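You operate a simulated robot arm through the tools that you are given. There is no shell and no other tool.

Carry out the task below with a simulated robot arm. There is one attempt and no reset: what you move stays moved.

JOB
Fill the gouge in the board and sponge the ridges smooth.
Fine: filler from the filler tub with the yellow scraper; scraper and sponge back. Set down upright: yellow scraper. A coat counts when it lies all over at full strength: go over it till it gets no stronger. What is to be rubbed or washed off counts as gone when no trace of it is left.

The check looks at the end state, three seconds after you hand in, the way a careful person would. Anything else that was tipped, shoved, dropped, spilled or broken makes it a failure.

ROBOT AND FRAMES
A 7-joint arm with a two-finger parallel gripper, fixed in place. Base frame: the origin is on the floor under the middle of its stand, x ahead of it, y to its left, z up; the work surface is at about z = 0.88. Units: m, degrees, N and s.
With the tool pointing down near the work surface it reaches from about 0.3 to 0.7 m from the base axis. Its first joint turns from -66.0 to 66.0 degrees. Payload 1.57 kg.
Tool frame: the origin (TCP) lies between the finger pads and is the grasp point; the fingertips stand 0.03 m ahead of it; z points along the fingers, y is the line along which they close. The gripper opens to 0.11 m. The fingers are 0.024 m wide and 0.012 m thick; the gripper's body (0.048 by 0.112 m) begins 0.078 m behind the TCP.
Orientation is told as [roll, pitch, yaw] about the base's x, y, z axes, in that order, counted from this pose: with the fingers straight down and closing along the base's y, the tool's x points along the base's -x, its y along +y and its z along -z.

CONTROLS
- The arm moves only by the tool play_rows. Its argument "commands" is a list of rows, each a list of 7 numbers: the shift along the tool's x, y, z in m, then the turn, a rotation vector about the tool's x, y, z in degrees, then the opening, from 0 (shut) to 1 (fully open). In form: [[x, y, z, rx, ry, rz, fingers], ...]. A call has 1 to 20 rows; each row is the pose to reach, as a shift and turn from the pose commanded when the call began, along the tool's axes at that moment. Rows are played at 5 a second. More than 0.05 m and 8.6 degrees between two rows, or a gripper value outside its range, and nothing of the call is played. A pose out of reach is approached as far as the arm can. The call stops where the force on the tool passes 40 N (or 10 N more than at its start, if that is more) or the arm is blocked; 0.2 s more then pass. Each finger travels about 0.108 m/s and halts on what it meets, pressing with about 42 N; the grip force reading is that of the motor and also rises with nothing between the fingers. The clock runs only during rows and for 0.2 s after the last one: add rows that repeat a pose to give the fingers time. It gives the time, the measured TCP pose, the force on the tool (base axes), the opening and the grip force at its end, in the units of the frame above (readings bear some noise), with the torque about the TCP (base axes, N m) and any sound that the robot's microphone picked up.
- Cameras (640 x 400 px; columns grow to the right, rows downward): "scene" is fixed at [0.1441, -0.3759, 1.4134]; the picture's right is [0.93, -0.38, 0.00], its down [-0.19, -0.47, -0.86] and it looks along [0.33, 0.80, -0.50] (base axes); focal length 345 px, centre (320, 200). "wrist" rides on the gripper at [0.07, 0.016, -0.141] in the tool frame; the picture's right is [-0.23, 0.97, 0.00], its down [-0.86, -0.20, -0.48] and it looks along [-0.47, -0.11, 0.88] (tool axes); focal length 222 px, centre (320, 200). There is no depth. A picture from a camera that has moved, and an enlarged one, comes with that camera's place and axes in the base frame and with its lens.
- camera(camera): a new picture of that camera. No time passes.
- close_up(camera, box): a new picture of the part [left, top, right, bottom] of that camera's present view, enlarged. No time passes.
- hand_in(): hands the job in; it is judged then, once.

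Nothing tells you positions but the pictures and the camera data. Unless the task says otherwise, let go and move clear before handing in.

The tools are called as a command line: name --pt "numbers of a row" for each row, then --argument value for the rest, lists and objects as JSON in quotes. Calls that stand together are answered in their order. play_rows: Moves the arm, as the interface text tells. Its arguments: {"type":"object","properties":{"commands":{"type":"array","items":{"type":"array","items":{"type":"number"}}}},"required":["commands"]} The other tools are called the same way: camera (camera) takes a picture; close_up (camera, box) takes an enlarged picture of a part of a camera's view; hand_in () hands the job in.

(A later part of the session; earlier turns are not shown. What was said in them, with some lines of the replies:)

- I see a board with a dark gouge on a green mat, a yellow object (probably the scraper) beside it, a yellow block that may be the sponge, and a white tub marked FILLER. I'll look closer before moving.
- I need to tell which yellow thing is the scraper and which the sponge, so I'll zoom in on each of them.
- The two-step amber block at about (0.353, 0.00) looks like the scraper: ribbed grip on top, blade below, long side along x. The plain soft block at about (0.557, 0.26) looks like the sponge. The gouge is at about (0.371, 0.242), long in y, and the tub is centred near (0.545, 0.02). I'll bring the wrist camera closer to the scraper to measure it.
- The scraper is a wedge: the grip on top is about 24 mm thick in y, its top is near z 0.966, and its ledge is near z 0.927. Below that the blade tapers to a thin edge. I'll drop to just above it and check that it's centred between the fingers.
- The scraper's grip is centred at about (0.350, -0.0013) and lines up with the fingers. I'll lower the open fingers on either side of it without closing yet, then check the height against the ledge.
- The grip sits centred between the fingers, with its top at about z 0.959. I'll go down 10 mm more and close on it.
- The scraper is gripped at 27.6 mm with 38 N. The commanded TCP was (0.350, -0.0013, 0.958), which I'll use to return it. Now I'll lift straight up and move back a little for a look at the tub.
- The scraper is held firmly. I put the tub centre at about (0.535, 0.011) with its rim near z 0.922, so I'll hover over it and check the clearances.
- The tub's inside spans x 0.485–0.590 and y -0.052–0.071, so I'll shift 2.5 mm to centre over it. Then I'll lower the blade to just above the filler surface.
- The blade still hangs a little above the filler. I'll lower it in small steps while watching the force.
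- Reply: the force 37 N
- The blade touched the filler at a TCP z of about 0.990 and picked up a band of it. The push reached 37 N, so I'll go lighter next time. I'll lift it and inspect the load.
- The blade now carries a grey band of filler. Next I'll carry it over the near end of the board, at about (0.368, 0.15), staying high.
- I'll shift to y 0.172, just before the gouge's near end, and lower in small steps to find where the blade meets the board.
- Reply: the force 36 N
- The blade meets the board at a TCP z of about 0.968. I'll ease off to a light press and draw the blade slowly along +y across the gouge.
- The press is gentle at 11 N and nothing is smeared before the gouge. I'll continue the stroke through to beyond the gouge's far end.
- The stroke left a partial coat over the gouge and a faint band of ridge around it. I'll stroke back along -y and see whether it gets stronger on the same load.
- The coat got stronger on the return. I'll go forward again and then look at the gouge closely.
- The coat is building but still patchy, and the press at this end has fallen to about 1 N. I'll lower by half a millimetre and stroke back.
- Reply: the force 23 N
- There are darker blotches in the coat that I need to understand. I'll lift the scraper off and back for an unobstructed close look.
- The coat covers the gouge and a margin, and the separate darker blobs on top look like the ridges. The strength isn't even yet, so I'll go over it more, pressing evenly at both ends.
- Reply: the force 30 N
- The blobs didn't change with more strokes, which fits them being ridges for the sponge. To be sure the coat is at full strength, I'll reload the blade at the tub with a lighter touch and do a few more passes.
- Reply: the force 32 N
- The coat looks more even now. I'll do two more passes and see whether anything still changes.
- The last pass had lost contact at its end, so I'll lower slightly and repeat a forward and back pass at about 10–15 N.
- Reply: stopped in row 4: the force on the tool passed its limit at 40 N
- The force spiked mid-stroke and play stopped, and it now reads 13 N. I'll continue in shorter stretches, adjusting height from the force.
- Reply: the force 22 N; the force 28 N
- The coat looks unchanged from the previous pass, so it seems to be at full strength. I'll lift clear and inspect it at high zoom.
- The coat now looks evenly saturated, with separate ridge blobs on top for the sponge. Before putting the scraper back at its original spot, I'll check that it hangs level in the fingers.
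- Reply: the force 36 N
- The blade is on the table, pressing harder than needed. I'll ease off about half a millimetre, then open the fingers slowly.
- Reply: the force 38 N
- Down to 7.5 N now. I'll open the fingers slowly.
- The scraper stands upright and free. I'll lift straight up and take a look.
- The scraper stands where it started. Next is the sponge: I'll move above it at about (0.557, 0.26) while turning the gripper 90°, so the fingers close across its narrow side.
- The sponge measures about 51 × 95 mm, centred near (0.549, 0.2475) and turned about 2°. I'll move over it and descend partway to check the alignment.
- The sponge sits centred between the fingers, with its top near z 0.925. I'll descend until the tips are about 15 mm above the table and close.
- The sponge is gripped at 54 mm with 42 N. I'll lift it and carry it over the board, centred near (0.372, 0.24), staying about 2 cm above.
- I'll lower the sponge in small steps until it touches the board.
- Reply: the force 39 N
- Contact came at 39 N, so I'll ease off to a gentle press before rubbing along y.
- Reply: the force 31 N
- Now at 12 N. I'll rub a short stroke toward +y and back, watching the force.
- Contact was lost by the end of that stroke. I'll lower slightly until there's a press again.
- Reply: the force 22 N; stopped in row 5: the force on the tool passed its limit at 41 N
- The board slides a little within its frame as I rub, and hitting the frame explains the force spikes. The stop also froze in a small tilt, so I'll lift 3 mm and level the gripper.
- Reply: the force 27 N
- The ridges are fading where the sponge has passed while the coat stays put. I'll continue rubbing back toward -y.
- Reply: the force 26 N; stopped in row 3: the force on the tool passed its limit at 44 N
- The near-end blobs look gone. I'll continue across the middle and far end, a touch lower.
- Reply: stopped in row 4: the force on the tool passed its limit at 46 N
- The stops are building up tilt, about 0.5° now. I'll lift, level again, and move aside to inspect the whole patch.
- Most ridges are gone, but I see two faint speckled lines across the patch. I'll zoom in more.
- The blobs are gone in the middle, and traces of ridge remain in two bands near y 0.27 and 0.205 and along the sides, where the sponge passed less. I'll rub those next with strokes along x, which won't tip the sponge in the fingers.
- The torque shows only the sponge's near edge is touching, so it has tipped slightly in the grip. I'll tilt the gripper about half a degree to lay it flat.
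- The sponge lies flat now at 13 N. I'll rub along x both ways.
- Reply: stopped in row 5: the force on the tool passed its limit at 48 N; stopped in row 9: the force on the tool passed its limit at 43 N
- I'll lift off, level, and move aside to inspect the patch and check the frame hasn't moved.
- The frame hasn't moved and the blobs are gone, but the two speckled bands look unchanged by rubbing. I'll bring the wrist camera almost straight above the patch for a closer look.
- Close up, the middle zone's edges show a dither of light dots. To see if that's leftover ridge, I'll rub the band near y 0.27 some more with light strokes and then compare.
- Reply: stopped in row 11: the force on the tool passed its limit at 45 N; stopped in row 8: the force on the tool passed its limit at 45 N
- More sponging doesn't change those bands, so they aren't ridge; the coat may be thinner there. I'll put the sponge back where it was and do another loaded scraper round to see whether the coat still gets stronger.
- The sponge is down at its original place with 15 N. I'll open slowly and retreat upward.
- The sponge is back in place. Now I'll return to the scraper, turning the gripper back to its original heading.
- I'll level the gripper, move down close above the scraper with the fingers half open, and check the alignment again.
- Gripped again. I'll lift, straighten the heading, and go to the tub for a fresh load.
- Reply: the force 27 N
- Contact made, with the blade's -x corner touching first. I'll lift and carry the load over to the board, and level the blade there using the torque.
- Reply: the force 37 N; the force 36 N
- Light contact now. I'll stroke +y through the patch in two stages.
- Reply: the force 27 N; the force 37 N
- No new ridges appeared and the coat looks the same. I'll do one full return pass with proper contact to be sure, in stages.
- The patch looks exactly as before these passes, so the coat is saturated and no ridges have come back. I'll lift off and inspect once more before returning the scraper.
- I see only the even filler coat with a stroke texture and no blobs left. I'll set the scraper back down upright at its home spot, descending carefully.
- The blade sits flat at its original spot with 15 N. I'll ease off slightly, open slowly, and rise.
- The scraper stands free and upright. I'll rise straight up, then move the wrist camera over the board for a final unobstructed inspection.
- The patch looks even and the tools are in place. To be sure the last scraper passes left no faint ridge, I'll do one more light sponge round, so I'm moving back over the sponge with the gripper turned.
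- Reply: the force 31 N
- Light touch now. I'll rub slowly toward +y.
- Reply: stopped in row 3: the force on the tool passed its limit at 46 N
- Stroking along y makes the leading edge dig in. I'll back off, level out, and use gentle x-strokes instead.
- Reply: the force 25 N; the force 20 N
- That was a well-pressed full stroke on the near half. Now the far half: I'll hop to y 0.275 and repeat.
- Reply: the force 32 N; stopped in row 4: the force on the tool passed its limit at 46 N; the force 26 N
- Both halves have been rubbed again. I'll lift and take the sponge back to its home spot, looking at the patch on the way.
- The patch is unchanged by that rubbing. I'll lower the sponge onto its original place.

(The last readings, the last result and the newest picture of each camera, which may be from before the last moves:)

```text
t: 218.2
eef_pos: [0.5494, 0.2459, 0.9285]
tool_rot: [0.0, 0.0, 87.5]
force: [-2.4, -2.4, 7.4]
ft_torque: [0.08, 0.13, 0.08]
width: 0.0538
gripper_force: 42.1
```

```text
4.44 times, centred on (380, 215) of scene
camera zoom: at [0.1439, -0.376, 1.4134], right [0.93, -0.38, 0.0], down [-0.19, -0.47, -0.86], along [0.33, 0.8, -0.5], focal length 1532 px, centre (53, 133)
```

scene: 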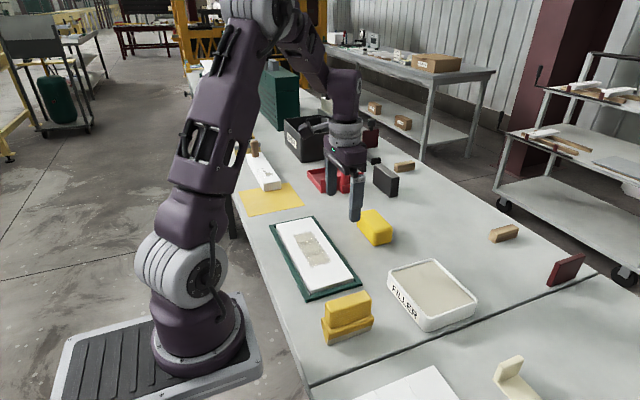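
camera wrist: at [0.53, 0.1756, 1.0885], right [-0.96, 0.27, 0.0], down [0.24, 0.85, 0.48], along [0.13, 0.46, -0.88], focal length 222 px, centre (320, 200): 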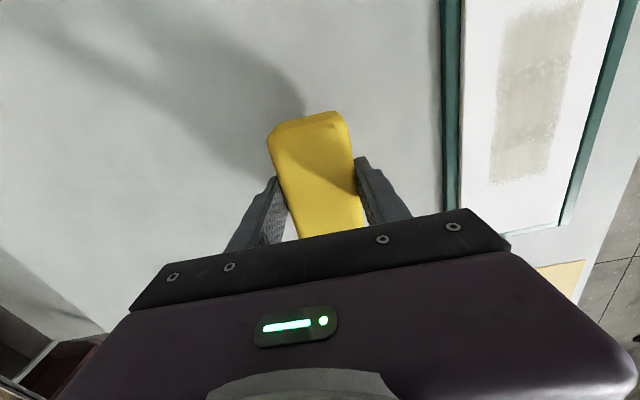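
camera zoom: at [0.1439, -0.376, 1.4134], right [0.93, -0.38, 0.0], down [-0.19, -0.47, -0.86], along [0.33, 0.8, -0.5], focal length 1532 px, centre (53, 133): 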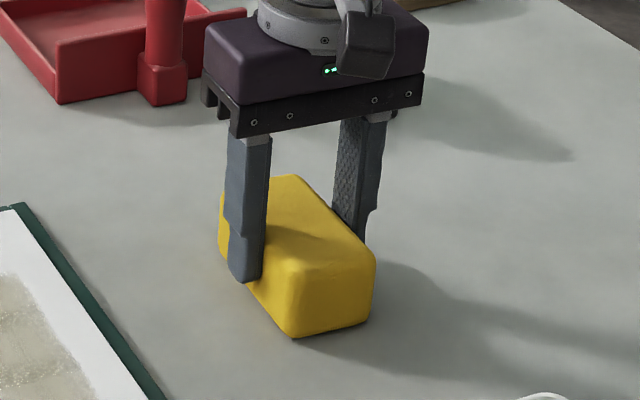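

The sponge rests on the table at 7 N, right at its old spot. I'll open slowly and rise clear.

play_rows --pt "0 0 0 0 0 0 0.46" --pt "0 0 0 0 0 0 0.52" --pt "0 0 0 0 0 0 0.58" --pt "0 0 0 0 0 0 0.7" --pt "0 0 0 0 0 0 0.85" --pt "0 0 0 0 0 0 0.85" --pt "0 0 -0.02 0 0 0 0.85" --pt "0 0 -0.05 0 0 0 1" --pt "0 0 -0.09 0 0 0 1" --pt "0 0 -0.13 0 0 0 1" --pt "0 0 -0.17 0 0 0 1" --pt "0 0 -0.2 0 0 0 1" --pt "0 0 -0.2 0 0 0 1"

camera --camera "wrist"

camera --camera "scene"

close_up --camera "scene" --box '[240, 180, 400, 360]'

close_up --camera "scene" --box '[345, 200, 405, 250]'

close_up --camera "scene" --box '[310, 280, 390, 350]'

```text
t: 220.9
eef_pos: [0.5472, 0.2454, 1.128]
tool_rot: [0.1, 0.0, 87.5]
force: [0.8, 0.4, -0.2]
ft_torque: [0.02, 0.0, 0.0]
width: 0.11
gripper_force: 0.1
```

```text
taken
camera wrist: at [0.5293, 0.1753, 1.2705], right [-0.96, 0.27, 0.0], down [0.24, 0.85, 0.48], along [0.13, 0.46, -0.88], focal length 222 px, centre (320, 200)
```

wrist: 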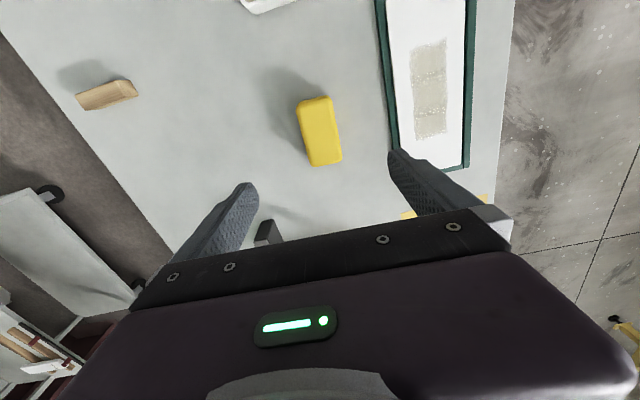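

```text
taken
```

scene: 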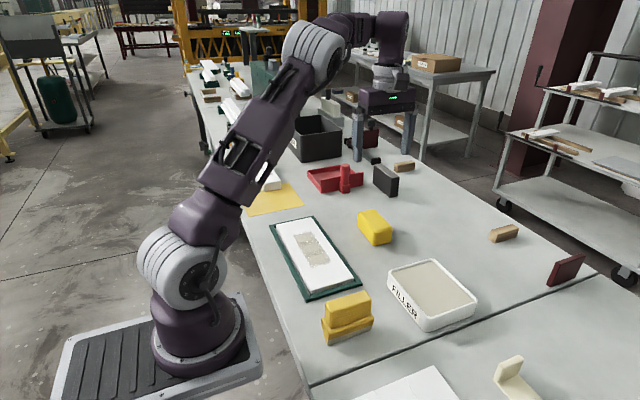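

```text
2.22 times, centred on (320, 270) of scene
camera zoom: at [0.1441, -0.3759, 1.4134], right [0.93, -0.38, 0.0], down [-0.19, -0.47, -0.86], along [0.33, 0.8, -0.5], focal length 766 px, centre (320, 44)
```

zoom: 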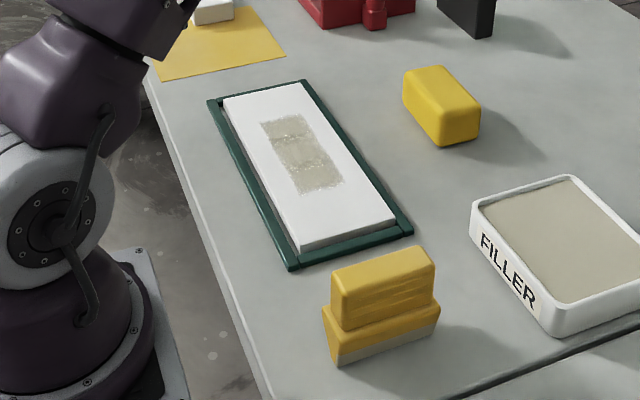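

```text
8.00 times, centred on (375, 225) of scene
camera zoom: at [0.1441, -0.3759, 1.4134], right [0.93, -0.38, 0.0], down [-0.19, -0.47, -0.86], along [0.33, 0.8, -0.5], focal length 2758 px, centre (-120, 0)
```

zoom: 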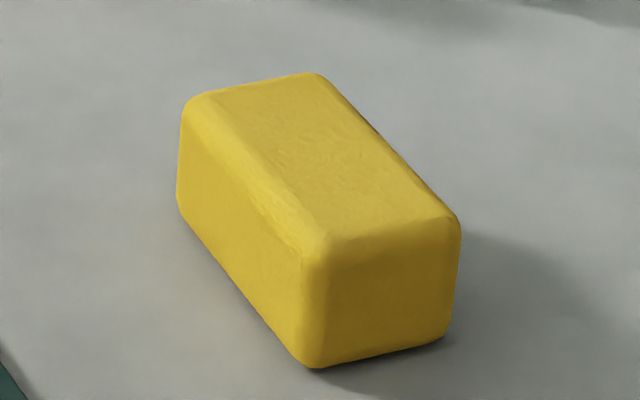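

```text
5.71 times, centred on (350, 315) of scene
camera zoom: at [0.1441, -0.3759, 1.4134], right [0.93, -0.38, 0.0], down [-0.19, -0.47, -0.86], along [0.33, 0.8, -0.5], focal length 1970 px, centre (149, -457)
```

zoom: 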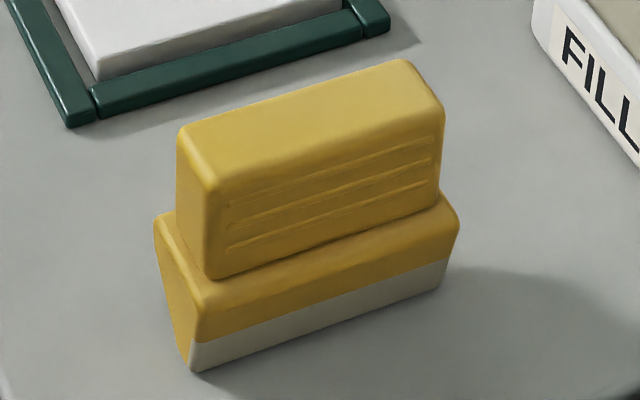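

The scraper stands upright at its spot, the sponge is back, the frame and tub haven't moved, and the gouge is covered by an even coat with no ridge blobs left. The gripper is open and well clear, so I'm handing in.

hand_in

```text
The job is handed in.
```

I filled the gouge with an even coat of filler and sponged the ridges off. I then handed the job in, but no result has come back yet.

- **Coat:** I loaded the scraper three times and went over the gouge until further passes changed nothing. Two faint speckled bands still show across the patch. Neither more scraping nor more sponging changed them, so I took them to be part of how the coat looks.
- **Ridges:** the dark blobs of excess filler are gone. I rubbed both halves of the patch again after the last scraper pass, as a precaution.
- **Scraper and sponge:** the scraper stands upright at its original spot and the sponge is back in its place, turned by a degree or two at most. The scraper's blade still carries a band of filler.
- **Everything else:** the frame and the filler tub look unmoved. The board slid a few millimetres inside its frame while I was rubbing.
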